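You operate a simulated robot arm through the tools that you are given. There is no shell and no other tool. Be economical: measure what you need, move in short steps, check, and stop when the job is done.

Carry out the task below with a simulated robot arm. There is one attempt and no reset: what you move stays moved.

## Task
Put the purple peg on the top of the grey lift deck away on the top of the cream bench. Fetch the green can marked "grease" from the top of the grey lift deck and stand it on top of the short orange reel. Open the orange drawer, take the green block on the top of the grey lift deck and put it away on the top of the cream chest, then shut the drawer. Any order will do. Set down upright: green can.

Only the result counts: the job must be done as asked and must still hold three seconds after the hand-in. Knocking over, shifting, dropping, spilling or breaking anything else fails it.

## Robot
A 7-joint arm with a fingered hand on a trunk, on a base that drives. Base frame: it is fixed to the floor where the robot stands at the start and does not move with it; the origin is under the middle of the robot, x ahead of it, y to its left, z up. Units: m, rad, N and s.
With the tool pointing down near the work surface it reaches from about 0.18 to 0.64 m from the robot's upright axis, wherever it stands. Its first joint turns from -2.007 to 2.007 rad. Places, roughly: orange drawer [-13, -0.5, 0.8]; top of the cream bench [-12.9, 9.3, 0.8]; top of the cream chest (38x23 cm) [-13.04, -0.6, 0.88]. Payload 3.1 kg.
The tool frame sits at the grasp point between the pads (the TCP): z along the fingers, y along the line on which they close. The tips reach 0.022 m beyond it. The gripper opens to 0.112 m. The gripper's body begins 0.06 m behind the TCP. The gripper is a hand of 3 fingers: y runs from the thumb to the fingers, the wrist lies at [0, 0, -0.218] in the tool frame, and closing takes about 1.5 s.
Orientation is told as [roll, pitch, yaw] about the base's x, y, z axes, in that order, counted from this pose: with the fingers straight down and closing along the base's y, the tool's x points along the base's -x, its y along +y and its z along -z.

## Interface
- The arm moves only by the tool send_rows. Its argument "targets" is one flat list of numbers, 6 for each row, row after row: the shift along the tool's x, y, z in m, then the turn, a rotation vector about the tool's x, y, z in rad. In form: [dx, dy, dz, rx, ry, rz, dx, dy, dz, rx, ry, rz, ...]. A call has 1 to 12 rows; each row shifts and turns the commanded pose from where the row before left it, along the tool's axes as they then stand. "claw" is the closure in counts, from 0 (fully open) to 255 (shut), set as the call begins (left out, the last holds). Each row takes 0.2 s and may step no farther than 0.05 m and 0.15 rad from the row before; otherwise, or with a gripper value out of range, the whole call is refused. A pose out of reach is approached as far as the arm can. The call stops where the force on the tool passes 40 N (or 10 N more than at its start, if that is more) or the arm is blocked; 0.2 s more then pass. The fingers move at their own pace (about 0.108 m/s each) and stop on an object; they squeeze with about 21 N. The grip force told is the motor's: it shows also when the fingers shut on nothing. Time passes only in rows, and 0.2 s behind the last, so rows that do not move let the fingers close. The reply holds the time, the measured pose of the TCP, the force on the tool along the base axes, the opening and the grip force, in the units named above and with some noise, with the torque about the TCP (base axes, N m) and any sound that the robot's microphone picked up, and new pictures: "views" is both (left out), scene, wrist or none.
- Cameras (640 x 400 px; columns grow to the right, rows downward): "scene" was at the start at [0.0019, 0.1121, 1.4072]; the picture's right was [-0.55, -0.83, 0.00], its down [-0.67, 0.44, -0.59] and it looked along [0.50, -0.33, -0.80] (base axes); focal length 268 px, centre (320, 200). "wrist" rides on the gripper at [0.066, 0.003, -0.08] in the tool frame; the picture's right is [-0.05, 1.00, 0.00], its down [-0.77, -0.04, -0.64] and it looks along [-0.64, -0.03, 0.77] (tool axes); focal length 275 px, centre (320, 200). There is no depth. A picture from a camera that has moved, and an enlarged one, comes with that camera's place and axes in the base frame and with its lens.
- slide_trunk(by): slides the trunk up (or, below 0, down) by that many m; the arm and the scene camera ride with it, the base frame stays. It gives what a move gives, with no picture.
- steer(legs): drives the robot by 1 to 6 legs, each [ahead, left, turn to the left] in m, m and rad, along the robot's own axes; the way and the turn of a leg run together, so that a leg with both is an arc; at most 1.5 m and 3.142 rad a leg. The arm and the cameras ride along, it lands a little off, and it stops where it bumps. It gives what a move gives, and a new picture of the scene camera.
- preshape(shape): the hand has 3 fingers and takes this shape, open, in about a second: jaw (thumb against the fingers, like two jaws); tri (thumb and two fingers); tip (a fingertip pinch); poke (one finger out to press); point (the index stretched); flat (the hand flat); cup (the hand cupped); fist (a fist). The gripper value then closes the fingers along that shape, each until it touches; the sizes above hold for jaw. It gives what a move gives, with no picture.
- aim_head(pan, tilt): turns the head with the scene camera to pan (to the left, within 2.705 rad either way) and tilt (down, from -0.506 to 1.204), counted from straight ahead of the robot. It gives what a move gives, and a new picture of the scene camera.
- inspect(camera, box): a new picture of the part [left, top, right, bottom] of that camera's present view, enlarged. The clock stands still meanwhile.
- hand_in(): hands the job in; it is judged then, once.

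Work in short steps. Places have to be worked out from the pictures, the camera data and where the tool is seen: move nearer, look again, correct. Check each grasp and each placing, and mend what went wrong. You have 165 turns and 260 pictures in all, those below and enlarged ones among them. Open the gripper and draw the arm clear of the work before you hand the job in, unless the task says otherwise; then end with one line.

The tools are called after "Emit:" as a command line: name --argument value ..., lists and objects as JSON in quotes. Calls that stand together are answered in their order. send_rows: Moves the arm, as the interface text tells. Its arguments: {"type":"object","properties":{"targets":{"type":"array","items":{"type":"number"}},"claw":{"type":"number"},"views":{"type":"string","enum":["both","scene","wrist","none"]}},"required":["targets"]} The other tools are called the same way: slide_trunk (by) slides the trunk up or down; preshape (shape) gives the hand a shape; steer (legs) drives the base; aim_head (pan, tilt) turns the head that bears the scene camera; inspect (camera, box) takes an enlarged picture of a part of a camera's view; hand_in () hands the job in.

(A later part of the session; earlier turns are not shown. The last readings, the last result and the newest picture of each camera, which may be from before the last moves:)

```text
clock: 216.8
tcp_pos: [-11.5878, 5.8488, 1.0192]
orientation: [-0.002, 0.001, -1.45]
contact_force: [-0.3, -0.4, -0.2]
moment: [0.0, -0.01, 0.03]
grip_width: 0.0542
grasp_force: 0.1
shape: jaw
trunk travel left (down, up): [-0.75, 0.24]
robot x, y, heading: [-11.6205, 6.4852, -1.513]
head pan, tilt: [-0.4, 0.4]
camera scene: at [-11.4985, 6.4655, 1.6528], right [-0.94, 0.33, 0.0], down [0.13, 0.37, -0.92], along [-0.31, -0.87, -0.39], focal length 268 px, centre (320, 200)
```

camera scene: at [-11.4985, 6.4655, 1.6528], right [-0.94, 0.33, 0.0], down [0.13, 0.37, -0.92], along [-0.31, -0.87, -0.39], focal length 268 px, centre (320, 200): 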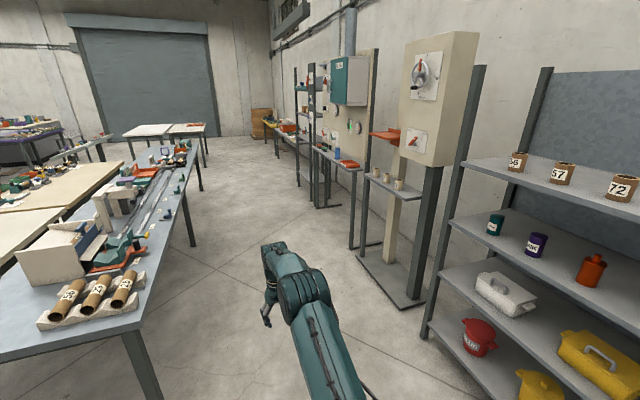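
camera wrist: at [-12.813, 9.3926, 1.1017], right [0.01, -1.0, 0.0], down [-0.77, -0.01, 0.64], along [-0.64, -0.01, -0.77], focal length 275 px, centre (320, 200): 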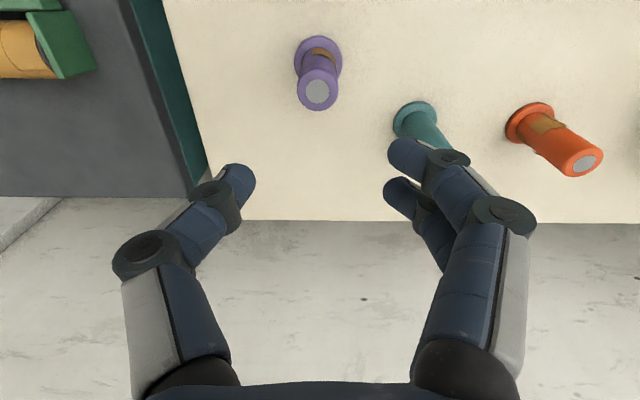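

Leg too long; I shorten it and go.

Emit:
steer --legs '[[1.3, -0.15, -0.055], [1.5, 0, 0], [1.5, 0, 0]]'

Emit:
aim_head --pan -0.4 --tilt 0.4

```text
clock: 237.3
tcp_pos: [-11.7991, 1.5624, 1.0183]
orientation: [0.0, 0.0, -1.546]
contact_force: [0.2, 0.4, 1.0]
moment: [0.01, 0.01, -0.03]
grip_width: 0.0544
grasp_force: 0.0
shape: jaw
trunk travel left (down, up): [-0.75, 0.24]
robot x, y, heading: [-11.7695, 2.1964, -1.612]
head pan, tilt: [-0.4, 0.4]
camera scene: at [-11.6527, 2.1663, 1.6528], right [-0.91, 0.42, 0.0], down [0.16, 0.35, -0.92], along [-0.39, -0.84, -0.39], focal length 268 px, centre (320, 200)
```

scene: 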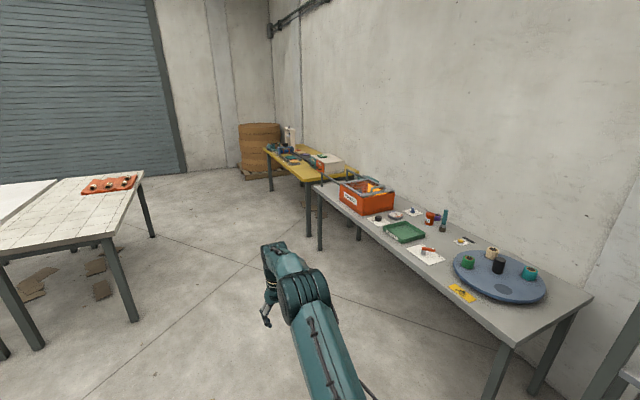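

```text
clock: 237.9
tcp_pos: [-11.7988, 1.5606, 1.0189]
orientation: [-0.003, -0.001, -1.546]
contact_force: [0.6, 0.1, -0.4]
moment: [0.03, 0.0, -0.02]
grip_width: 0.0543
grasp_force: 0.1
shape: jaw
trunk travel left (down, up): [-0.75, 0.24]
robot x, y, heading: [-11.769, 2.1953, -1.611]
head pan, tilt: [-0.4, 0.4]
camera scene: at [-11.6527, 2.1664, 1.6528], right [-0.91, 0.42, 0.0], down [0.16, 0.35, -0.92], along [-0.39, -0.84, -0.39], focal length 268 px, centre (320, 200)
```

scene: 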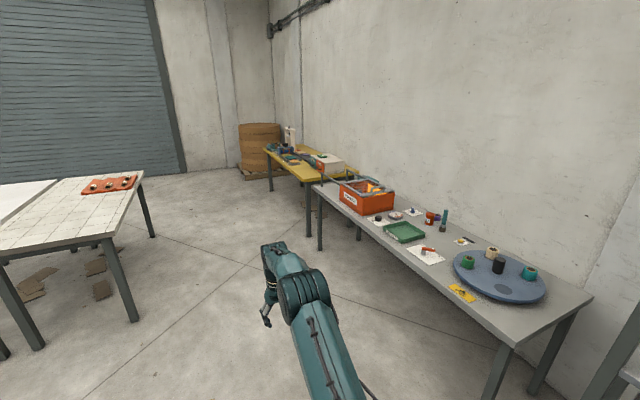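

The cream chest with an orange drawer is on the yellow table. I drive to y≈-0.55 and turn right to face it.

Emit:
steer --legs '[[1.4, 0, 0.04], [1.35, 0, 0], [0, 0, -1.57]]'

Emit:
aim_head --pan 0.0 --tilt 0.6

```text
clock: 255.0
tcp_pos: [-12.4349, -0.5818, 1.0182]
orientation: [0.0, 0.0, -3.041]
contact_force: [0.2, 0.3, 0.1]
moment: [-0.01, -0.01, 0.02]
grip_width: 0.0541
grasp_force: 0.0
shape: jaw
trunk travel left (down, up): [-0.75, 0.24]
robot x, y, heading: [-11.8047, -0.5594, -3.097]
head pan, tilt: [-0.4, 0.4]
camera scene: at [-11.8203, -0.6793, 1.6528], right [0.35, 0.94, 0.0], down [0.36, -0.14, -0.92], along [-0.86, 0.32, -0.39], focal length 268 px, centre (320, 200)
```

scene: 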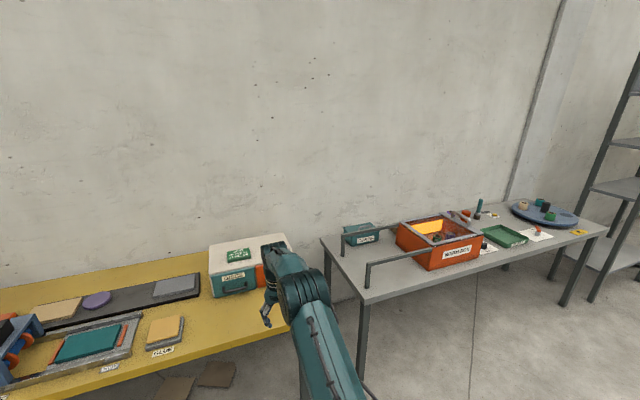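

```text
clock: 255.9
tcp_pos: [-12.4352, -0.581, 1.0186]
orientation: [-0.002, 0.0, -3.04]
contact_force: [0.2, -0.1, -0.4]
moment: [-0.06, -0.03, -0.01]
grip_width: 0.054
grasp_force: 0.0
shape: jaw
trunk travel left (down, up): [-0.75, 0.24]
robot x, y, heading: [-11.8058, -0.5625, -3.097]
head pan, tilt: [0.0, 0.6]
camera scene: at [-11.8218, -0.7153, 1.6346], right [-0.04, 1.0, 0.0], down [0.56, 0.02, -0.83], along [-0.82, -0.03, -0.56], focal length 268 px, centre (320, 200)
```

scene: 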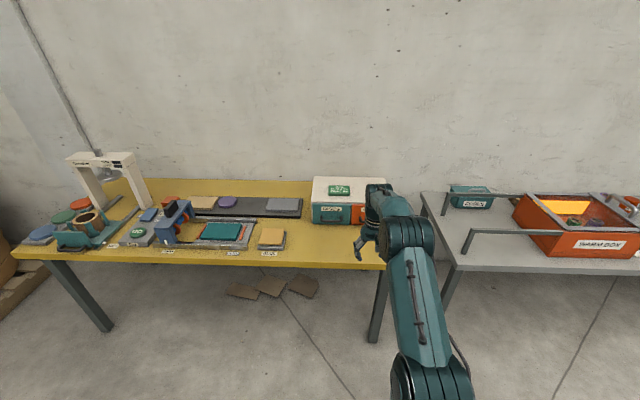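

The chest has a teal drawer and an orange drawer. I enlarge; the arm hides part, so I'll first raise it a little to the left.

Emit:
send_rows --targets '[0.03, -0.045, 0, 0, 0, 0, 0.03, -0.045, 0, 0, 0, 0, 0.03, -0.045, 0, 0, 0, 0, 0.03, -0.045, 0, 0, 0, 0, 0.03, -0.045, 0, 0, 0, 0, 0.03, -0.045, 0, 0, 0, 0]' --views "none"

Emit:
inspect --camera "scene" --box '[290, 160, 450, 260]'

```text
refused: row 1 steps farther than a row can; nothing moved
```

```text
4.00 times, centred on (370, 210) of scene
camera zoom: at [-11.8218, -0.7153, 1.6346], right [-0.04, 1.0, 0.0], down [0.56, 0.02, -0.83], along [-0.82, -0.03, -0.56], focal length 1071 px, centre (120, 160)
```

zoom: 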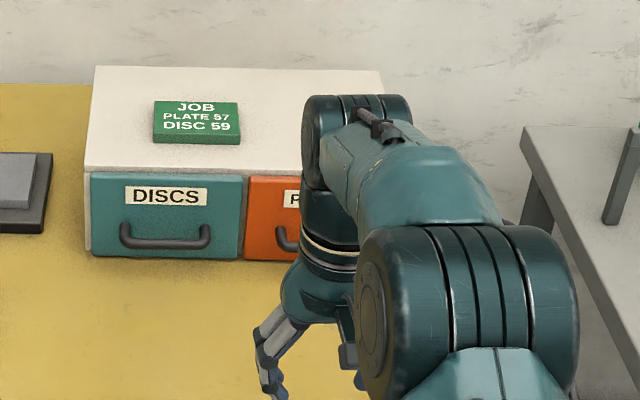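

The orange drawer's bar handle is at about (-12.87,-0.50,0.80). I look down at the robot's arm plate to judge its height and clearance to the table edge.

Emit:
aim_head --pan 0.0 --tilt 1.2

Emit:
aim_head --pan 0.9 --tilt 1.2

```text
clock: 256.9
tcp_pos: [-12.4356, -0.5806, 1.019]
orientation: [-0.001, 0.0, -3.04]
contact_force: [0.5, 0.3, -0.8]
moment: [-0.01, 0.0, -0.01]
grip_width: 0.0544
grasp_force: 0.0
shape: jaw
trunk travel left (down, up): [-0.75, 0.24]
robot x, y, heading: [-11.7998, -0.5618, -3.103]
head pan, tilt: [0.0, 1.201]
camera scene: at [-11.7894, -0.7141, 1.59], right [-0.04, 1.0, 0.0], down [0.93, 0.04, -0.36], along [-0.36, -0.02, -0.93], focal length 268 px, centre (320, 200)
```

scene: 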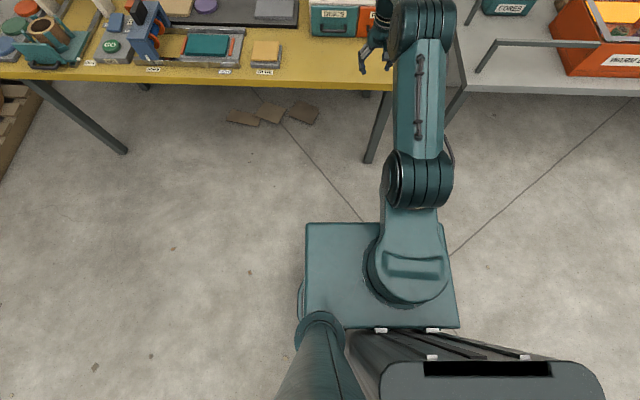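

```text
clock: 258.1
tcp_pos: [-12.4345, -0.5792, 1.0183]
orientation: [-0.001, 0.0, -3.04]
contact_force: [0.1, -0.3, 0.0]
moment: [-0.02, 0.0, 0.0]
grip_width: 0.0545
grasp_force: 0.2
shape: jaw
trunk travel left (down, up): [-0.75, 0.24]
robot x, y, heading: [-11.7986, -0.565, -3.101]
head pan, tilt: [0.901, 1.201]
camera scene: at [-11.7664, -0.757, 1.5899], right [-0.81, 0.59, 0.0], down [0.55, 0.75, -0.36], along [-0.21, -0.29, -0.93], focal length 268 px, centre (320, 200)
```

scene: 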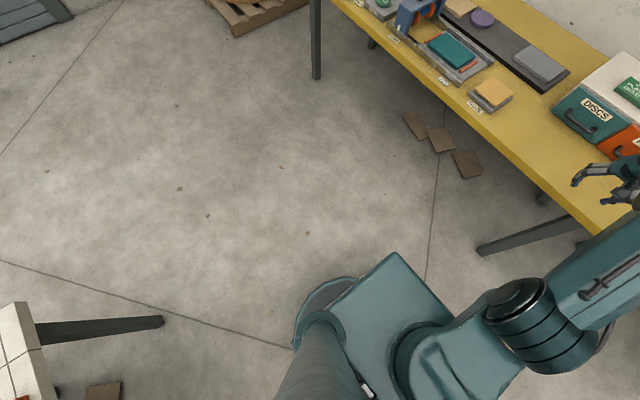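

The arm plate is high and short, so only the base disc (r≈0.27) matters; table edge at x≈-12.60. I pull the hand back 0.16 m and drive 0.4 m nearer.

Emit:
send_rows --targets '[0.04, -0.018, 0, 0, 0, 0, 0.04, -0.018, 0, 0, 0, 0, 0.04, -0.018, 0, 0, 0, 0, 0.04, -0.018, 0, 0, 0, 0]' --claw 0 --views "none"

Emit:
steer --legs '[[0.4, 0, -0.04]]'

Emit:
send_rows --targets '[0, 0, 0, 0, 0, 0]' --views "wrist"

```text
clock: 259.1
tcp_pos: [-12.2802, -0.4922, 1.0195]
orientation: [-0.001, -0.001, -3.04]
contact_force: [-0.7, -0.9, -0.1]
moment: [0.0, 0.02, 0.02]
grip_width: 0.1119
grasp_force: 0.0
shape: jaw
trunk travel left (down, up): [-0.75, 0.24]
robot x, y, heading: [-11.7977, -0.5645, -3.096]
head pan, tilt: [0.901, 1.201]
```

```text
clock: 261.6
tcp_pos: [-12.6812, -0.4796, 1.0175]
orientation: [-0.002, 0.001, -3.082]
contact_force: [-0.3, -0.4, 0.2]
moment: [0.03, -0.03, -0.02]
grip_width: 0.112
grasp_force: 0.1
shape: jaw
trunk travel left (down, up): [-0.75, 0.24]
robot x, y, heading: [-12.201, -0.5712, 3.138]
head pan, tilt: [0.901, 1.201]
camera scene: at [-12.1767, -0.7664, 1.5899], right [-0.78, 0.62, 0.0], down [0.58, 0.73, -0.36], along [-0.22, -0.28, -0.93], focal length 268 px, centre (320, 200)
```

scene: 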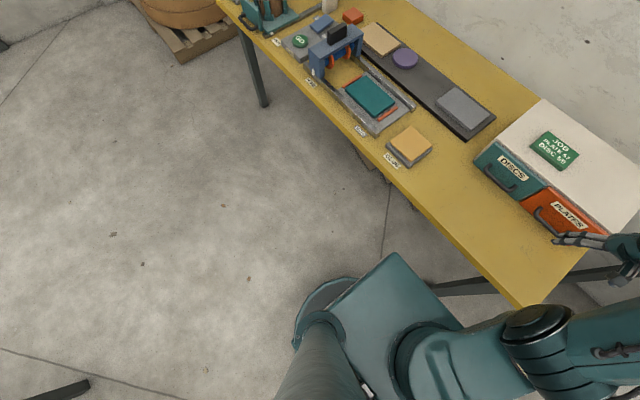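

```text
clock: 262.0
tcp_pos: [-12.6802, -0.4782, 1.0183]
orientation: [-0.002, 0.0, -3.082]
contact_force: [-0.2, -0.4, 0.8]
moment: [-0.01, 0.06, 0.0]
grip_width: 0.1119
grasp_force: 0.1
shape: jaw
trunk travel left (down, up): [-0.75, 0.24]
robot x, y, heading: [-12.202, -0.5751, 3.139]
head pan, tilt: [0.901, 1.201]
camera wrist: at [-12.613, -0.4794, 1.1009], right [0.01, -1.0, 0.0], down [-0.77, -0.01, 0.64], along [-0.64, -0.01, -0.77], focal length 275 px, centre (320, 200)
```

wrist: 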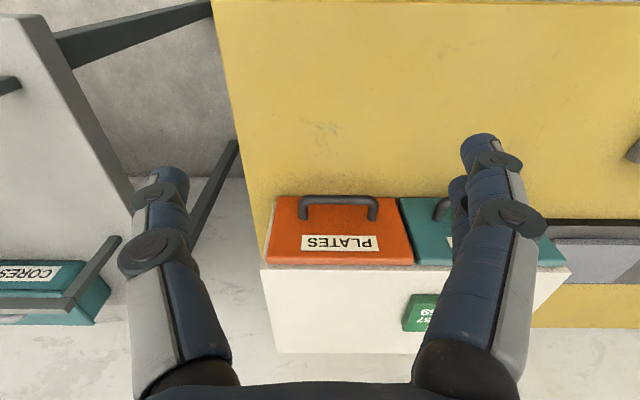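

Enlarge the handle region.

Emit:
inspect --camera "wrist" --box '[260, 180, 420, 280]'

```text
4.00 times, centred on (340, 230) of wrist
camera zoom: at [-12.613, -0.4794, 1.1009], right [0.01, -1.0, 0.0], down [-0.77, -0.01, 0.64], along [-0.64, -0.01, -0.77], focal length 1101 px, centre (240, 80)
```

zoom: 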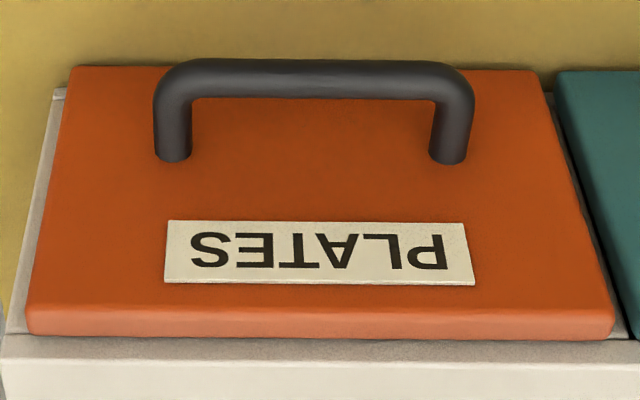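

The bar sits ~38 mm off the face (x≈-12.867, z≈0.794), leaving a ~30 mm gap. Plan: point down with the thumb behind the bar and pull. Rotate yaw by +1.29 first.

Emit:
send_rows --targets '[0, 0, 0, 0, 0, -0.144, 0, 0, 0, 0, 0, -0.144, 0, 0, 0, 0, 0, -0.144, 0, 0, 0, 0, 0, -0.144, 0, 0, 0, 0, 0, -0.144, 0, 0, 0, 0, 0, -0.144, 0, 0, 0, 0, 0, -0.144, 0, 0, 0, 0, 0, -0.144, 0, 0, 0, 0, 0, -0.144, 0, 0, 0, 0, 0, -0.144]' --views "both"

```text
clock: 264.2
tcp_pos: [-12.6789, -0.477, 1.0187]
orientation: [-0.001, -0.002, -1.642]
contact_force: [0.4, -0.1, 0.2]
moment: [-0.04, -0.02, 0.0]
grip_width: 0.1119
grasp_force: 0.0
shape: jaw
trunk travel left (down, up): [-0.75, 0.24]
robot x, y, heading: [-12.1995, -0.5663, 3.141]
head pan, tilt: [0.901, 1.201]
camera scene: at [-12.1735, -0.7624, 1.5904], right [-0.78, 0.62, 0.0], down [0.58, 0.73, -0.36], along [-0.23, -0.29, -0.93], focal length 268 px, centre (320, 200)
camera wrist: at [-12.6699, -0.4109, 1.101], right [0.99, -0.12, 0.0], down [-0.09, -0.77, 0.64], along [-0.08, -0.63, -0.77], focal length 275 px, centre (320, 200)
```

scene: 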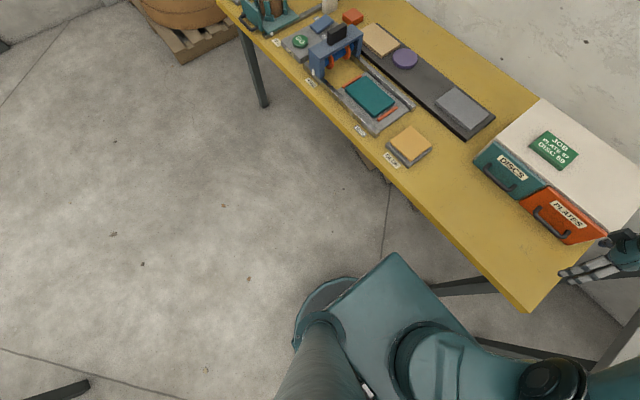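
wrist: 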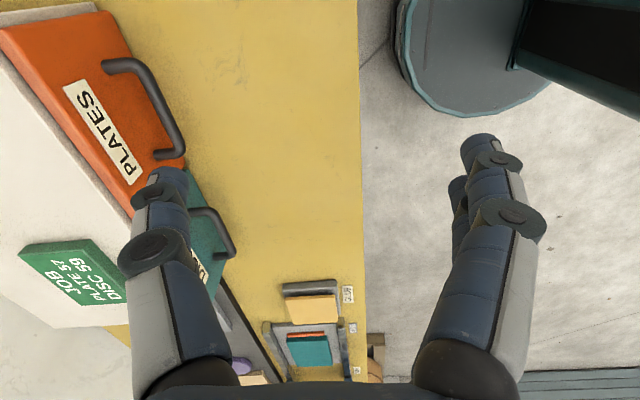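

Yaw reached; bar confirmed at (-12.867,-0.505). Move over so the thumb will drop into the gap behind the bar.

Emit:
send_rows --targets '[-0.0117, -0.0375, 0, 0, 0, 0, -0.0117, -0.0375, 0, 0, 0, 0, -0.0117, -0.0375, 0, 0, 0, 0, -0.0117, -0.0375, 0, 0, 0, 0, 0, 0, 0.04, 0, 0, 0, 0, 0, 0.04, 0, 0, 0]' --views "both"

```text
clock: 265.6
tcp_pos: [-12.8332, -0.515, 0.9355]
orientation: [0.002, 0.002, -1.642]
contact_force: [0.2, -0.1, -0.7]
moment: [0.01, -0.03, 0.0]
grip_width: 0.1119
grasp_force: 0.1
shape: jaw
trunk travel left (down, up): [-0.75, 0.24]
robot x, y, heading: [-12.1988, -0.571, 3.14]
head pan, tilt: [0.901, 1.201]
camera scene: at [-12.1776, -0.7664, 1.59], right [-0.78, 0.62, 0.0], down [0.58, 0.73, -0.36], along [-0.22, -0.28, -0.93], focal length 268 px, centre (320, 200)
camera wrist: at [-12.8253, -0.4499, 1.0195], right [0.99, -0.12, 0.0], down [-0.09, -0.77, 0.63], along [-0.07, -0.63, -0.77], focal length 275 px, centre (320, 200)
```

scene: 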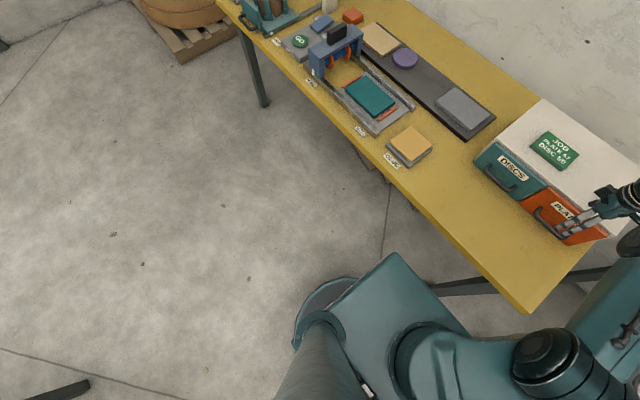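
wrist: 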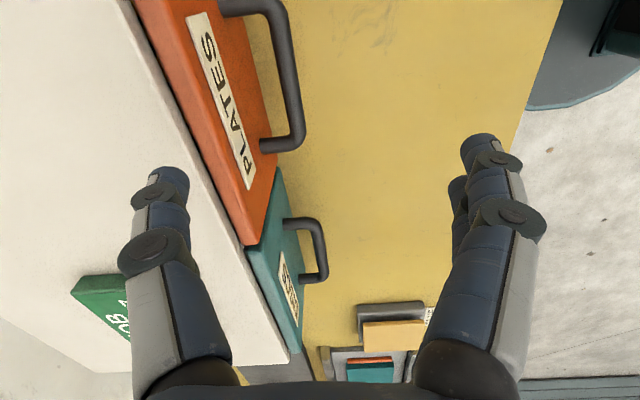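

In the hand frame the thumb needs about +21 mm (towards the robot) to be centred in the gap. Shift and lower partway.

Emit:
send_rows --targets '[0.004, 0.021, 0, 0, 0, 0, 0, 0, 0.035, 0, 0, 0, 0, 0, 0.03, 0, 0, 0]' --views "wrist"

```text
clock: 266.4
tcp_pos: [-12.8115, -0.5123, 0.8738]
orientation: [-0.001, 0.002, -1.641]
contact_force: [0.0, 0.6, 0.5]
moment: [0.0, 0.01, 0.01]
grip_width: 0.1122
grasp_force: 0.1
shape: jaw
trunk travel left (down, up): [-0.75, 0.24]
robot x, y, heading: [-12.2001, -0.5691, 3.141]
head pan, tilt: [0.901, 1.201]
camera wrist: at [-12.8027, -0.4467, 0.9563], right [0.99, -0.12, 0.0], down [-0.09, -0.77, 0.63], along [-0.08, -0.63, -0.77], focal length 275 px, centre (320, 200)
```

wrist: 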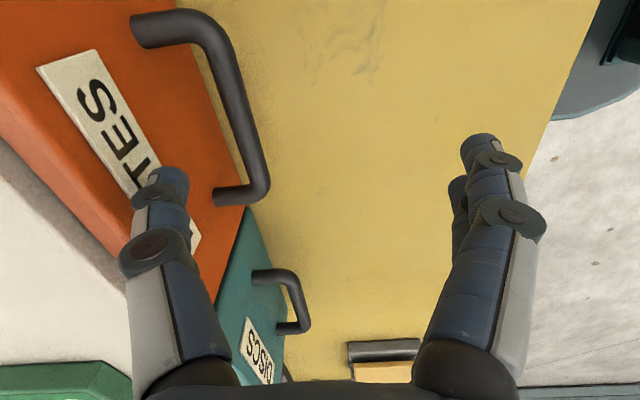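

Nearly aligned; trim −4 mm and lower the thumb into the gap.

Emit:
send_rows --targets '[0, -0.004, 0.02, 0, 0, 0, 0, 0, 0.03, 0, 0, 0, 0, 0, 0.022, 0, 0, 0]' --views "wrist"

```text
clock: 267.2
tcp_pos: [-12.8157, -0.5124, 0.8012]
orientation: [0.0, 0.001, -1.643]
contact_force: [-0.5, -0.4, -0.7]
moment: [-0.02, 0.02, -0.04]
grip_width: 0.1118
grasp_force: 0.1
shape: jaw
trunk travel left (down, up): [-0.75, 0.24]
robot x, y, heading: [-12.2034, -0.5671, 3.137]
head pan, tilt: [0.901, 1.201]
camera wrist: at [-12.8066, -0.4469, 0.8835], right [0.99, -0.12, 0.0], down [-0.09, -0.77, 0.63], along [-0.08, -0.63, -0.77], focal length 275 px, centre (320, 200)
```

wrist: 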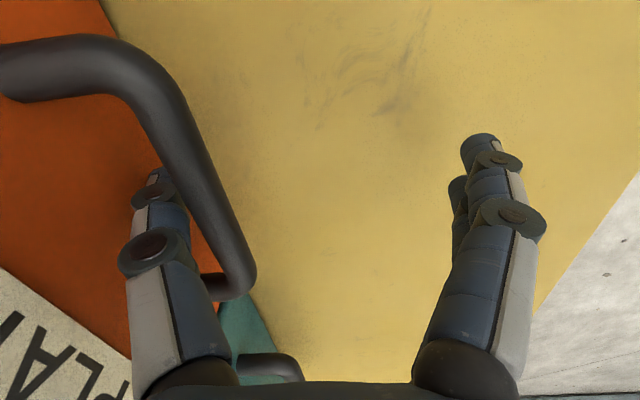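

The thumb is hooked behind the bar. Pull towards +x.

Emit:
send_rows --targets '[0.0015, 0.02, 0, 0, 0, 0, 0.002, 0.03, 0, 0, 0, 0, 0.002, 0.03, 0, 0, 0, 0, 0.002, 0.03, 0, 0, 0, 0]' --views "wrist"

```text
clock: 268.2
tcp_pos: [-12.7044, -0.5149, 0.8003]
orientation: [0.001, 0.005, -1.643]
contact_force: [1.8, -0.8, 0.5]
moment: [-0.01, 0.0, -0.01]
grip_width: 0.1117
grasp_force: 0.1
shape: jaw
trunk travel left (down, up): [-0.75, 0.24]
robot x, y, heading: [-12.1997, -0.5698, 3.144]
head pan, tilt: [0.901, 1.201]
camera wrist: at [-12.6966, -0.4498, 0.8833], right [0.99, -0.12, 0.0], down [-0.09, -0.77, 0.63], along [-0.07, -0.63, -0.77], focal length 275 px, centre (320, 200)
```

wrist: 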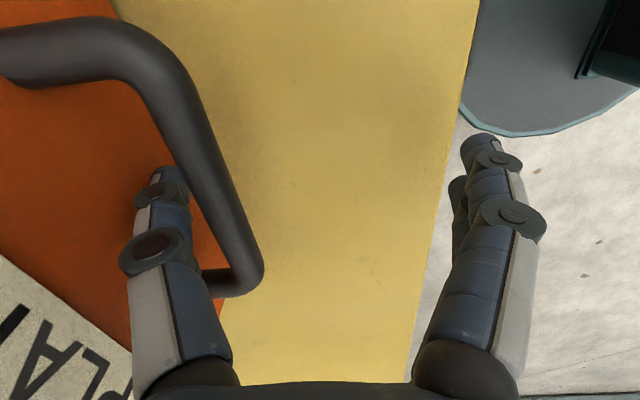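

The drawer follows, about 0.10 m out. Pull a little more.

Emit:
send_rows --targets '[0.002, 0.03, 0, 0, 0, 0, 0.002, 0.03, 0, 0, 0, 0]' --views "none"

Emit:
aim_head --pan 0.3 --tilt 0.8

```text
clock: 268.8
tcp_pos: [-12.6447, -0.5119, 0.802]
orientation: [0.002, 0.002, -1.644]
contact_force: [1.9, 0.3, 0.6]
moment: [-0.01, 0.03, -0.01]
grip_width: 0.1117
grasp_force: 0.1
shape: jaw
trunk travel left (down, up): [-0.75, 0.24]
robot x, y, heading: [-12.1999, -0.5706, 3.136]
head pan, tilt: [0.901, 1.201]
```

```text
clock: 269.8
tcp_pos: [-12.6468, -0.5116, 0.8017]
orientation: [0.001, 0.003, -1.642]
contact_force: [0.7, -0.1, 0.4]
moment: [-0.03, 0.0, 0.0]
grip_width: 0.1117
grasp_force: 0.1
shape: jaw
trunk travel left (down, up): [-0.75, 0.24]
robot x, y, heading: [-12.2057, -0.5666, 3.14]
head pan, tilt: [0.3, 0.799]
camera scene: at [-12.2182, -0.7464, 1.6176], right [-0.3, 0.96, 0.0], down [0.69, 0.21, -0.7], along [-0.67, -0.21, -0.72], focal length 268 px, centre (320, 200)
```

scene: 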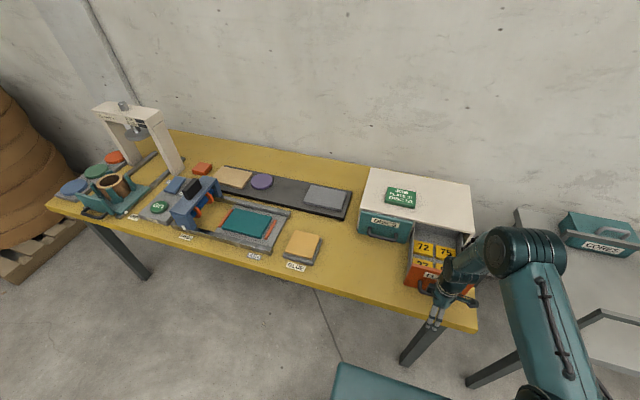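

The drawer is ~0.165 m open. Free the thumb (−6 mm) and lift straight up.

Emit:
send_rows --targets '[0, -0.006, 0, 0, 0, 0, 0, 0, -0.03, 0, 0, 0, 0, 0, -0.045, 0, 0, 0, 0, 0, -0.05, 0, 0, 0, 0, 0, -0.05, 0, 0, 0, 0, 0, -0.04, 0, 0, 0]' --views "wrist"

```text
clock: 271.2
tcp_pos: [-12.6504, -0.513, 1.0184]
orientation: [0.0, 0.001, -1.642]
contact_force: [0.5, -0.6, 0.5]
moment: [-0.03, 0.01, 0.02]
grip_width: 0.112
grasp_force: 0.1
shape: jaw
trunk travel left (down, up): [-0.75, 0.24]
robot x, y, heading: [-12.2037, -0.5719, 3.139]
head pan, tilt: [0.3, 0.799]
camera wrist: at [-12.6429, -0.4477, 1.1007], right [0.99, -0.12, 0.0], down [-0.09, -0.77, 0.63], along [-0.08, -0.63, -0.77], focal length 275 px, centre (320, 200)
```

wrist: 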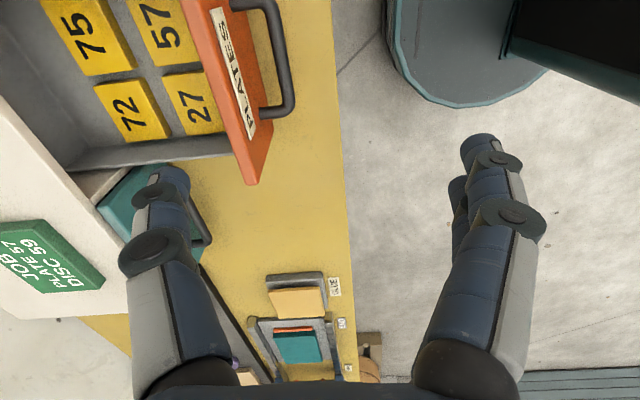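

Drawer open with its plates inside. Unwind the wrist, back off and turn around to face +x.

Emit:
send_rows --targets '[0, 0, 0, 0, 0, 0.144, 0, 0, 0, 0, 0, 0.144, 0, 0, 0, 0, 0, 0.144, 0, 0, 0, 0, 0, 0.144, 0, 0, 0, 0, 0, 0.144, 0, 0, 0, 0, 0, 0.144, 0, 0, 0, 0, 0, 0.144, 0, 0, 0, 0, 0, 0.144, 0, 0, 0, 0, 0, 0.144, 0, 0, 0, 0, 0, 0.144]' --views "none"

Emit:
steer --legs '[[-0.45, 0, 0], [0, 0, 3.14]]'

Emit:
aim_head --pan 0.0 --tilt 0.3

Emit:
aim_head --pan -0.7 --tilt 0.3

```text
clock: 273.4
tcp_pos: [-12.6518, -0.5128, 1.0152]
orientation: [-0.001, 0.001, -3.085]
contact_force: [0.4, -0.3, 0.5]
moment: [0.0, 0.02, 0.02]
grip_width: 0.1119
grasp_force: 0.1
shape: jaw
trunk travel left (down, up): [-0.75, 0.24]
robot x, y, heading: [-12.2022, -0.568, 3.138]
head pan, tilt: [0.3, 0.799]
```

```text
clock: 283.3
tcp_pos: [-11.3044, -0.6509, 1.0158]
orientation: [-0.001, 0.001, 0.006]
contact_force: [0.8, -0.2, 1.0]
moment: [-0.02, 0.0, 0.01]
grip_width: 0.112
grasp_force: 0.0
shape: jaw
trunk travel left (down, up): [-0.75, 0.24]
robot x, y, heading: [-11.7505, -0.5689, -0.054]
head pan, tilt: [0.3, 0.799]
camera scene: at [-11.7231, -0.3942, 1.6177], right [0.24, -0.97, 0.0], down [-0.7, -0.17, -0.7], along [0.68, 0.17, -0.72], focal length 268 px, centre (320, 200)
```

scene: 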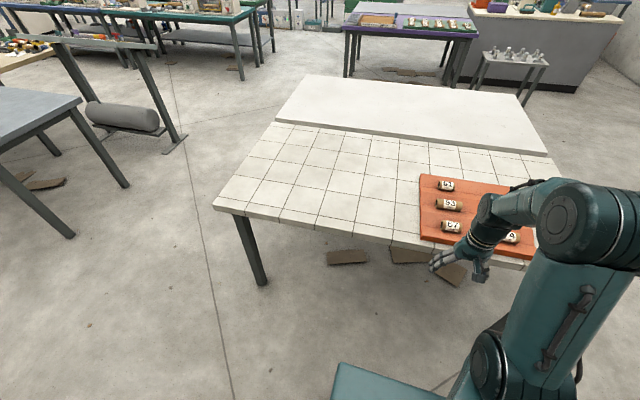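

```text
clock: 284.3
tcp_pos: [-11.3046, -0.6502, 1.0163]
orientation: [-0.002, 0.0, 0.006]
contact_force: [-0.9, 0.9, 0.0]
moment: [0.0, 0.02, 0.01]
grip_width: 0.1119
grasp_force: 0.1
shape: jaw
trunk travel left (down, up): [-0.75, 0.24]
robot x, y, heading: [-11.7487, -0.5705, -0.056]
head pan, tilt: [0.0, 0.3]
camera scene: at [-11.7081, -0.4188, 1.6619], right [-0.05, -1.0, 0.0], down [-0.3, 0.02, -0.95], along [0.95, -0.05, -0.3], focal length 268 px, centre (320, 200)
```

scene: 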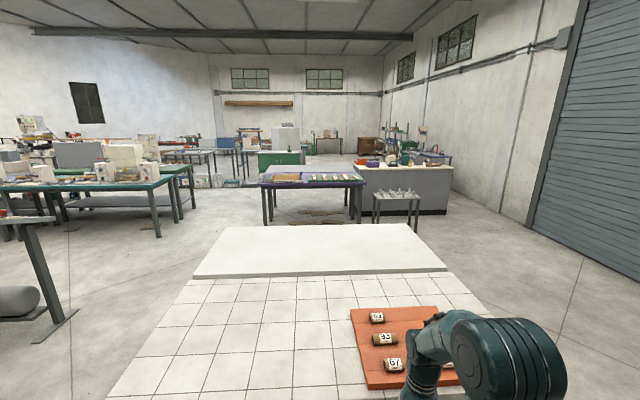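

```text
clock: 285.3
tcp_pos: [-11.3041, -0.6509, 1.0161]
orientation: [-0.002, -0.002, 0.004]
contact_force: [-0.1, 0.4, 0.3]
moment: [0.01, 0.0, 0.01]
grip_width: 0.1115
grasp_force: 0.0
shape: jaw
trunk travel left (down, up): [-0.75, 0.24]
robot x, y, heading: [-11.7538, -0.5685, -0.058]
head pan, tilt: [-0.7, 0.3]
camera scene: at [-11.7332, -0.4777, 1.662], right [-0.68, -0.73, 0.0], down [-0.22, 0.2, -0.96], along [0.7, -0.65, -0.3], focal length 268 px, centre (320, 200)
```

scene: 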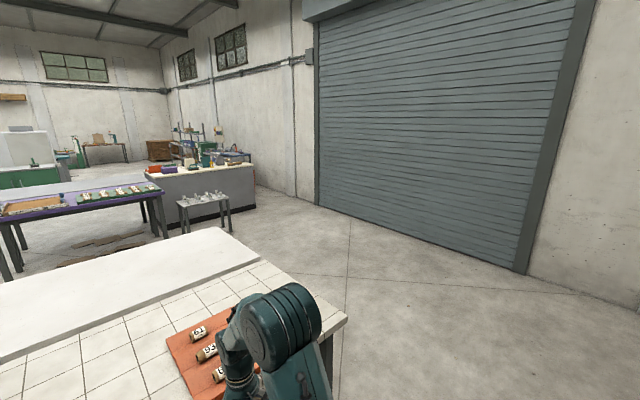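

The white tables block straight ahead; a corridor at y≈0.9 runs between them and the grey bench. I strafe left and drive along it to x≈-7.8.

Emit:
steer --legs '[[0, 1.45, 0.056], [1.4, 0, 0], [1.4, 0, 0]]'

Emit:
aim_head --pan 0.0 --tilt 0.4

```text
clock: 305.8
tcp_pos: [-8.4192, 0.7646, 1.0157]
orientation: [-0.003, 0.001, 0.054]
contact_force: [-0.2, 0.3, 1.2]
moment: [0.03, -0.02, -0.01]
grip_width: 0.1118
grasp_force: 0.1
shape: jaw
trunk travel left (down, up): [-0.75, 0.24]
robot x, y, heading: [-8.871, 0.8224, -0.005]
head pan, tilt: [-0.7, 0.3]
camera scene: at [-8.8575, 0.9153, 1.662], right [-0.65, -0.76, 0.0], down [-0.23, 0.19, -0.96], along [0.73, -0.62, -0.3], focal length 268 px, centre (320, 200)
```

scene: 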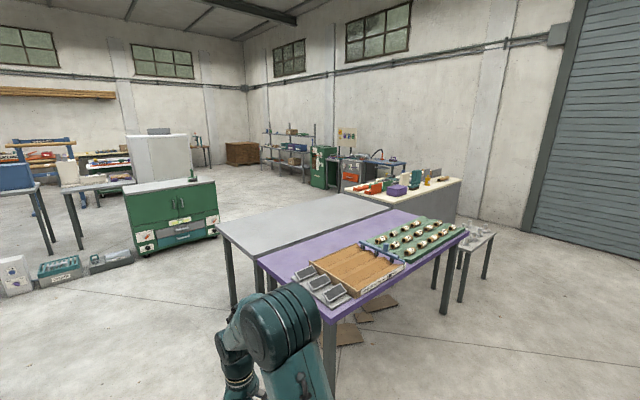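

```text
clock: 306.9
tcp_pos: [-8.4208, 0.7654, 1.0157]
orientation: [-0.003, -0.002, 0.059]
contact_force: [-0.6, 0.2, -0.6]
moment: [-0.02, -0.01, 0.03]
grip_width: 0.1119
grasp_force: 0.0
shape: jaw
trunk travel left (down, up): [-0.75, 0.24]
robot x, y, heading: [-8.872, 0.8216, -0.006]
head pan, tilt: [0.0, 0.4]
camera scene: at [-8.8363, 0.9752, 1.6528], right [0.0, -1.0, 0.0], down [-0.39, 0.0, -0.92], along [0.92, 0.0, -0.39], focal length 268 px, centre (320, 200)
```

scene: 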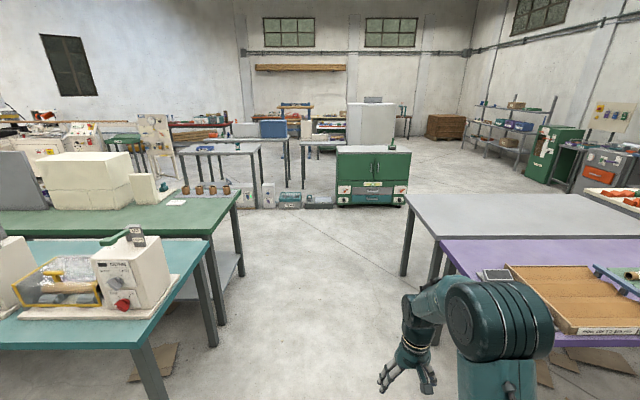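

Path: ahead to x≈-5.9 between green bench and grey table, then right down the cross-aisle to y≈-1.3.

Emit:
steer --legs '[[1.45, 0, 0], [1.48, 0, 0], [0, -1.0, 0], [0, -1.1, 0]]'

Emit:
aim_head --pan 0.1 --tilt 0.4

```text
clock: 331.2
tcp_pos: [-5.3943, -1.3106, 1.0169]
orientation: [-0.002, -0.001, 0.091]
contact_force: [0.8, 0.3, 0.3]
moment: [-0.02, 0.0, -0.01]
grip_width: 0.1119
grasp_force: 0.1
shape: jaw
trunk travel left (down, up): [-0.75, 0.24]
robot x, y, heading: [-5.8446, -1.2688, 0.035]
head pan, tilt: [0.0, 0.4]
camera scene: at [-5.8178, -1.1157, 1.6528], right [0.03, -1.0, 0.0], down [-0.39, -0.01, -0.92], along [0.92, 0.03, -0.39], focal length 268 px, centre (320, 200)
```

scene: 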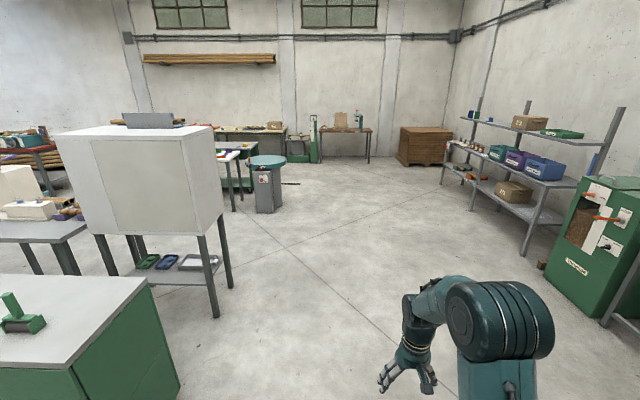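

```text
clock: 331.9
tcp_pos: [-5.3953, -1.3106, 1.0163]
orientation: [-0.002, 0.0, 0.092]
contact_force: [0.1, -0.2, 0.6]
moment: [-0.01, -0.02, 0.03]
grip_width: 0.1119
grasp_force: 0.1
shape: jaw
trunk travel left (down, up): [-0.75, 0.24]
robot x, y, heading: [-5.849, -1.2725, 0.032]
head pan, tilt: [0.099, 0.4]
camera scene: at [-5.8185, -1.1063, 1.6528], right [0.13, -0.99, 0.0], down [-0.39, -0.05, -0.92], along [0.91, 0.12, -0.39], focal length 268 px, centre (320, 200)
```

scene: 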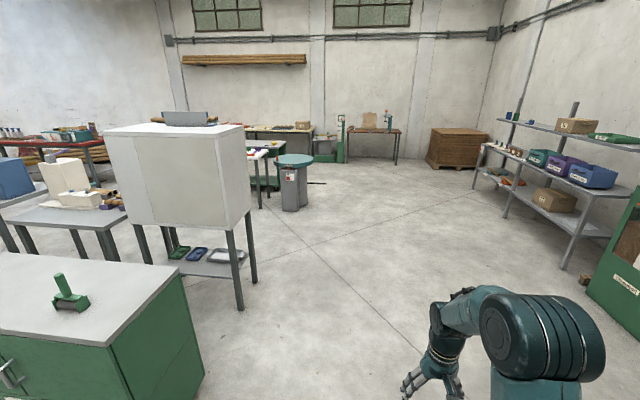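

A clear way to the deck along y≈-1.25. Drive 4.8 m ahead.

Emit:
steer --legs '[[1.5, 0, -0.033], [1.5, 0, 0], [1.5, 0, 0], [0.5, 0, 0]]'

Emit:
aim_head --pan 0.1 --tilt 0.6

```text
clock: 355.8
tcp_pos: [-0.4205, -1.2492, 1.0157]
orientation: [0.0, 0.001, 0.073]
contact_force: [0.8, -0.3, 0.1]
moment: [0.01, 0.02, 0.0]
grip_width: 0.112
grasp_force: 0.1
shape: jaw
trunk travel left (down, up): [-0.75, 0.24]
robot x, y, heading: [-0.8732, -1.1987, 0.01]
head pan, tilt: [0.099, 0.4]
camera scene: at [-0.8397, -1.0352, 1.6528], right [0.11, -0.99, 0.0], down [-0.39, -0.04, -0.92], along [0.92, 0.1, -0.39], focal length 268 px, centre (320, 200)
```

scene: 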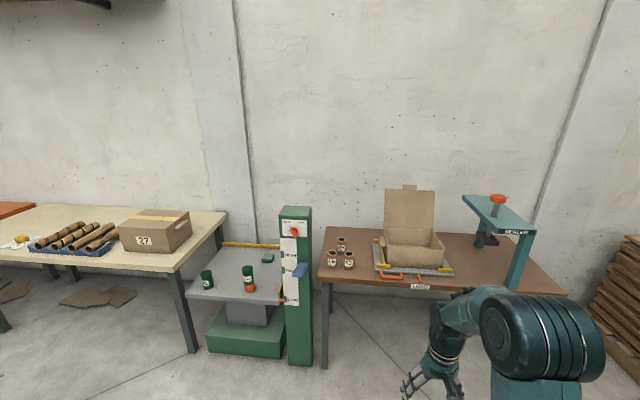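

```text
clock: 356.5
tcp_pos: [-0.4221, -1.2495, 1.0166]
orientation: [-0.001, 0.0, 0.071]
contact_force: [0.4, -0.2, 0.2]
moment: [0.01, -0.03, -0.02]
grip_width: 0.1121
grasp_force: 0.1
shape: jaw
trunk travel left (down, up): [-0.75, 0.24]
robot x, y, heading: [-0.8667, -1.1992, 0.009]
head pan, tilt: [0.099, 0.6]
camera scene: at [-0.8446, -1.0357, 1.6346], right [0.11, -0.99, 0.0], down [-0.56, -0.06, -0.83], along [0.82, 0.09, -0.56], focal length 268 px, centre (320, 200)
```

scene: 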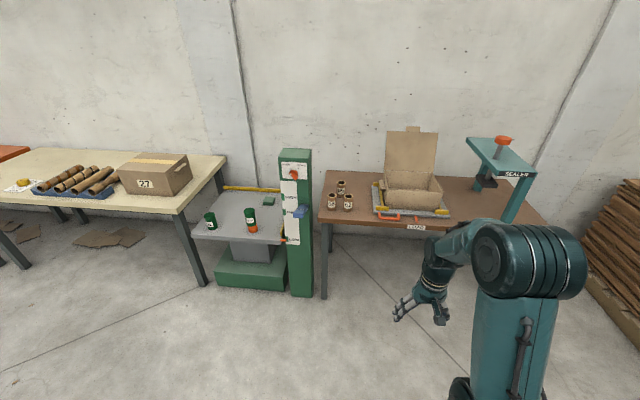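

Lift base front is at x≈0.3. Move ahead 0.4, strafe left 0.76 to y≈-0.44, then look.

Emit:
steer --legs '[[0.4, 0, 0], [0, 0.76, -0.01]]'

Emit:
aim_head --pan 0.0 --tilt 0.8

```text
clock: 362.8
tcp_pos: [-0.0284, -0.4801, 1.0165]
orientation: [-0.004, 0.0, 0.063]
contact_force: [0.2, 0.6, -0.9]
moment: [0.03, -0.01, -0.03]
grip_width: 0.1119
grasp_force: 0.1
shape: jaw
trunk travel left (down, up): [-0.75, 0.24]
robot x, y, heading: [-0.479, -0.4242, 0.005]
head pan, tilt: [0.099, 0.6]
camera scene: at [-0.4508, -0.2645, 1.6345], right [0.1, -0.99, 0.0], down [-0.56, -0.06, -0.83], along [0.82, 0.09, -0.57], focal length 268 px, centre (320, 200)
```

scene: 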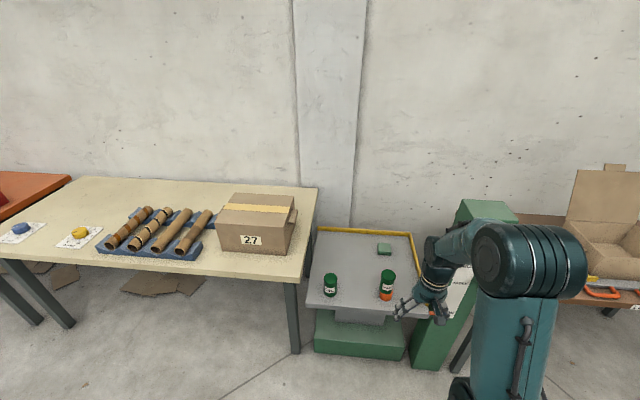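

```text
clock: 363.5
tcp_pos: [-0.0302, -0.4812, 1.0166]
orientation: [-0.001, -0.001, 0.066]
contact_force: [-0.4, -0.3, 0.6]
moment: [0.02, -0.01, 0.0]
grip_width: 0.1116
grasp_force: 0.2
shape: jaw
trunk travel left (down, up): [-0.75, 0.24]
robot x, y, heading: [-0.4783, -0.4249, 0.007]
head pan, tilt: [0.0, 0.799]
camera scene: at [-0.458, -0.2738, 1.6177], right [0.01, -1.0, 0.0], down [-0.72, 0.0, -0.7], along [0.7, 0.0, -0.72], focal length 268 px, centre (320, 200)
```

scene: 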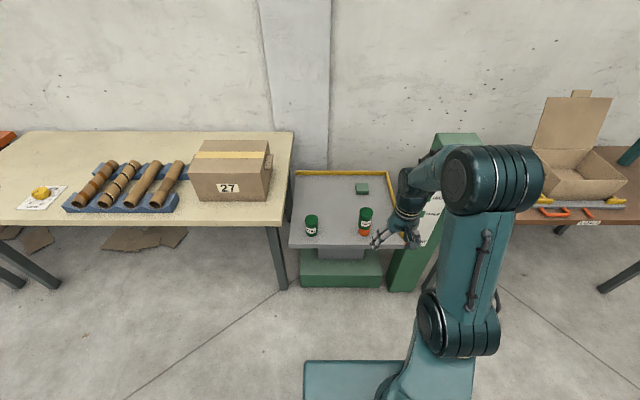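

I shift the robot slightly left, extend the arm toward the block's line at height, and then check elbow clearance to the pole.

Emit:
steer --legs '[[0, 0.075, 0]]'

Emit:
send_rows --targets '[-0.0306, -0.0296, 0, 0, 0, 0, -0.0306, -0.0296, 0, 0, 0, 0, -0.0306, -0.0296, 0, 0, 0, 0, -0.0306, -0.0296, 0, 0, 0, 0]' --views "both"

```text
clock: 364.5
tcp_pos: [-0.0288, -0.4048, 1.017]
orientation: [-0.002, 0.002, 0.066]
contact_force: [-0.1, -0.2, 0.8]
moment: [-0.06, -0.02, -0.01]
grip_width: 0.1121
grasp_force: 0.0
shape: jaw
trunk travel left (down, up): [-0.75, 0.24]
robot x, y, heading: [-0.477, -0.3516, 0.01]
head pan, tilt: [0.0, 0.799]
camera scene: at [-0.4585, -0.1977, 1.6175], right [0.01, -1.0, 0.0], down [-0.72, 0.0, -0.7], along [0.7, 0.0, -0.72], focal length 268 px, centre (320, 200)
```

scene: 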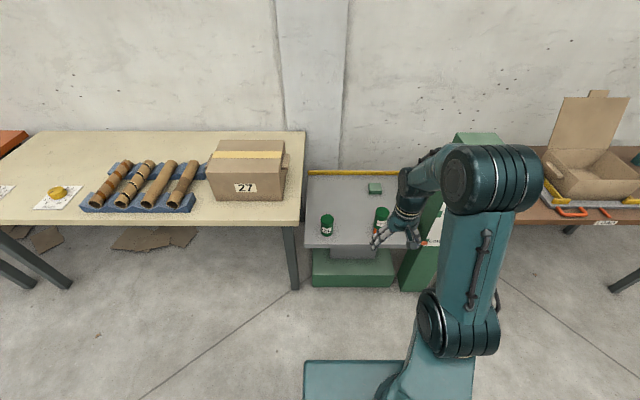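

```text
clock: 365.5
tcp_pos: [0.1012, -0.5189, 1.016]
orientation: [-0.003, 0.004, 0.068]
contact_force: [-0.2, -0.2, 0.5]
moment: [-0.02, 0.0, 0.0]
grip_width: 0.1119
grasp_force: 0.1
shape: jaw
trunk travel left (down, up): [-0.75, 0.24]
robot x, y, heading: [-0.4821, -0.3533, 0.007]
head pan, tilt: [0.0, 0.799]
camera scene: at [-0.4567, -0.2001, 1.6177], right [0.01, -1.0, 0.0], down [-0.72, 0.0, -0.7], along [0.7, 0.0, -0.72], focal length 268 px, centre (320, 200)
camera wrist: at [0.0362, -0.5201, 1.0983], right [-0.02, 1.0, 0.0], down [0.77, 0.02, 0.63], along [0.63, 0.01, -0.77], focal length 275 px, centre (320, 200)
```

scene: 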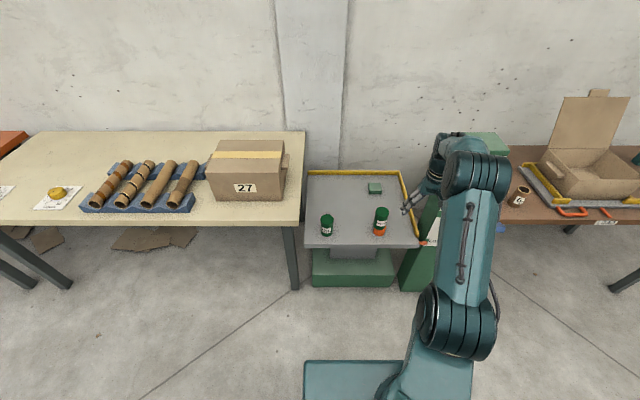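
wrist: 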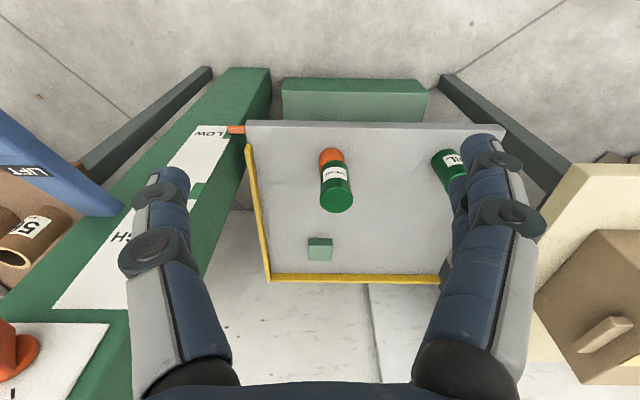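

Elbow outer side is at y≈-0.61 and the pole face at y≈-0.70. I drive in 0.45 m, shifting 5 cm left for margin.

Emit:
steer --legs '[[0.45, 0.05, 0]]'

Emit:
send_rows --targets '[0, 0, 0, 0, 0, 0]' --views "wrist"

```text
clock: 368.3
tcp_pos: [0.5578, -0.4681, 1.0167]
orientation: [-0.001, 0.0, 0.061]
contact_force: [-0.5, -0.6, -0.4]
moment: [0.01, 0.02, -0.03]
grip_width: 0.1118
grasp_force: 0.1
shape: jaw
trunk travel left (down, up): [-0.75, 0.24]
robot x, y, heading: [-0.0208, -0.3013, 0.002]
head pan, tilt: [0.0, 0.799]
camera scene: at [-0.0006, -0.148, 1.6177], right [0.0, -1.0, 0.0], down [-0.72, 0.0, -0.7], along [0.7, 0.0, -0.72], focal length 268 px, centre (320, 200)
```

scene: 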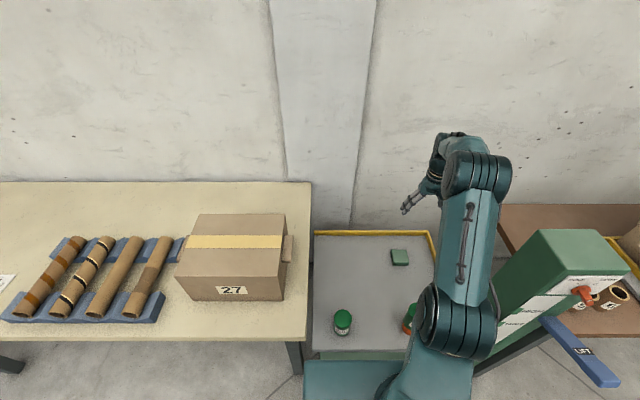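

```text
clock: 368.7
tcp_pos: [0.5566, -0.4688, 1.0158]
orientation: [-0.002, 0.001, 0.06]
contact_force: [-0.6, -0.5, -0.2]
moment: [0.0, 0.0, 0.01]
grip_width: 0.1123
grasp_force: 0.0
shape: jaw
trunk travel left (down, up): [-0.75, 0.24]
robot x, y, heading: [-0.0267, -0.3017, 0.0]
head pan, tilt: [0.0, 0.799]
camera wrist: at [0.4911, -0.4698, 1.0992], right [-0.01, 1.0, 0.0], down [0.77, 0.01, 0.64], along [0.64, 0.01, -0.77], focal length 275 px, centre (320, 200)
```

wrist: 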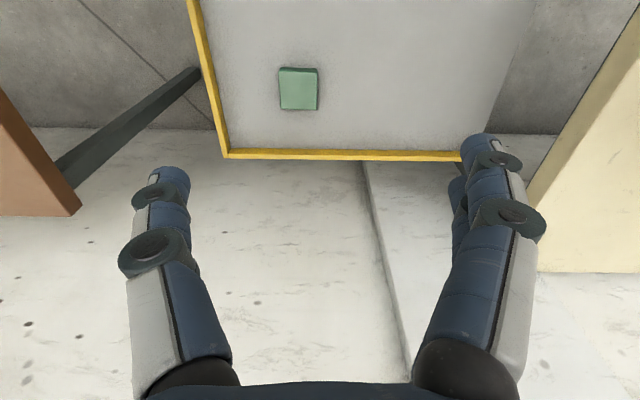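

Block at (0.66,-0.507), a little beyond straight-down reach, so I tilt the tool outward 0.3 rad and descend toward it to z≈0.77.

Emit:
send_rows --targets '[0, 0, 0, 0, -0.15, 0, 0, 0, 0, 0, -0.15, 0, -0.0037, -0.0073, 0.04475, 0, 0, 0, -0.0037, -0.0073, 0.04475, 0, 0, 0, -0.0037, -0.0073, 0.04475, 0, 0, 0, -0.0037, -0.0073, 0.04475, 0, 0, 0, -0.0037, -0.0073, 0.04475, 0, 0, 0, -0.0037, -0.0073, 0.04475, 0, 0, 0]' --views "both"

```text
clock: 370.5
tcp_pos: [0.6354, -0.4947, 0.7879]
orientation: [-0.002, -0.299, 0.063]
contact_force: [-1.2, -0.1, -0.5]
moment: [0.01, 0.0, -0.01]
grip_width: 0.1119
grasp_force: 0.1
shape: jaw
out of reach, approached as far as the arm can: row 8
trunk travel left (down, up): [-0.75, 0.24]
robot x, y, heading: [-0.0228, -0.3025, 0.003]
head pan, tilt: [0.0, 0.799]
camera scene: at [-0.002, -0.1484, 1.6178], right [0.0, -1.0, 0.0], down [-0.72, 0.0, -0.7], along [0.7, 0.0, -0.72], focal length 268 px, centre (320, 200)
camera wrist: at [0.5495, -0.4982, 0.8465], right [-0.02, 1.0, 0.01], down [0.55, 0.0, 0.84], along [0.83, 0.02, -0.55], focal length 275 px, centre (320, 200)
```

scene: 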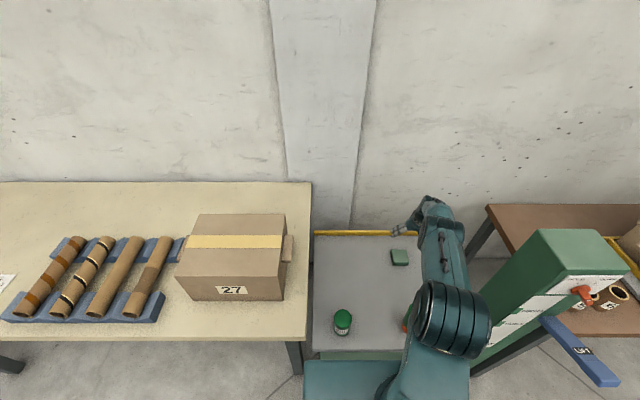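
wrist: 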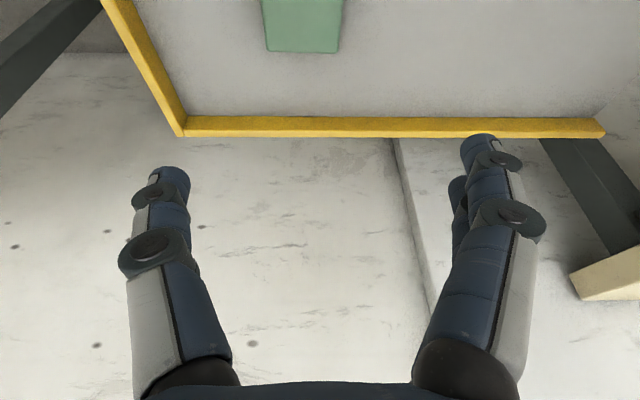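

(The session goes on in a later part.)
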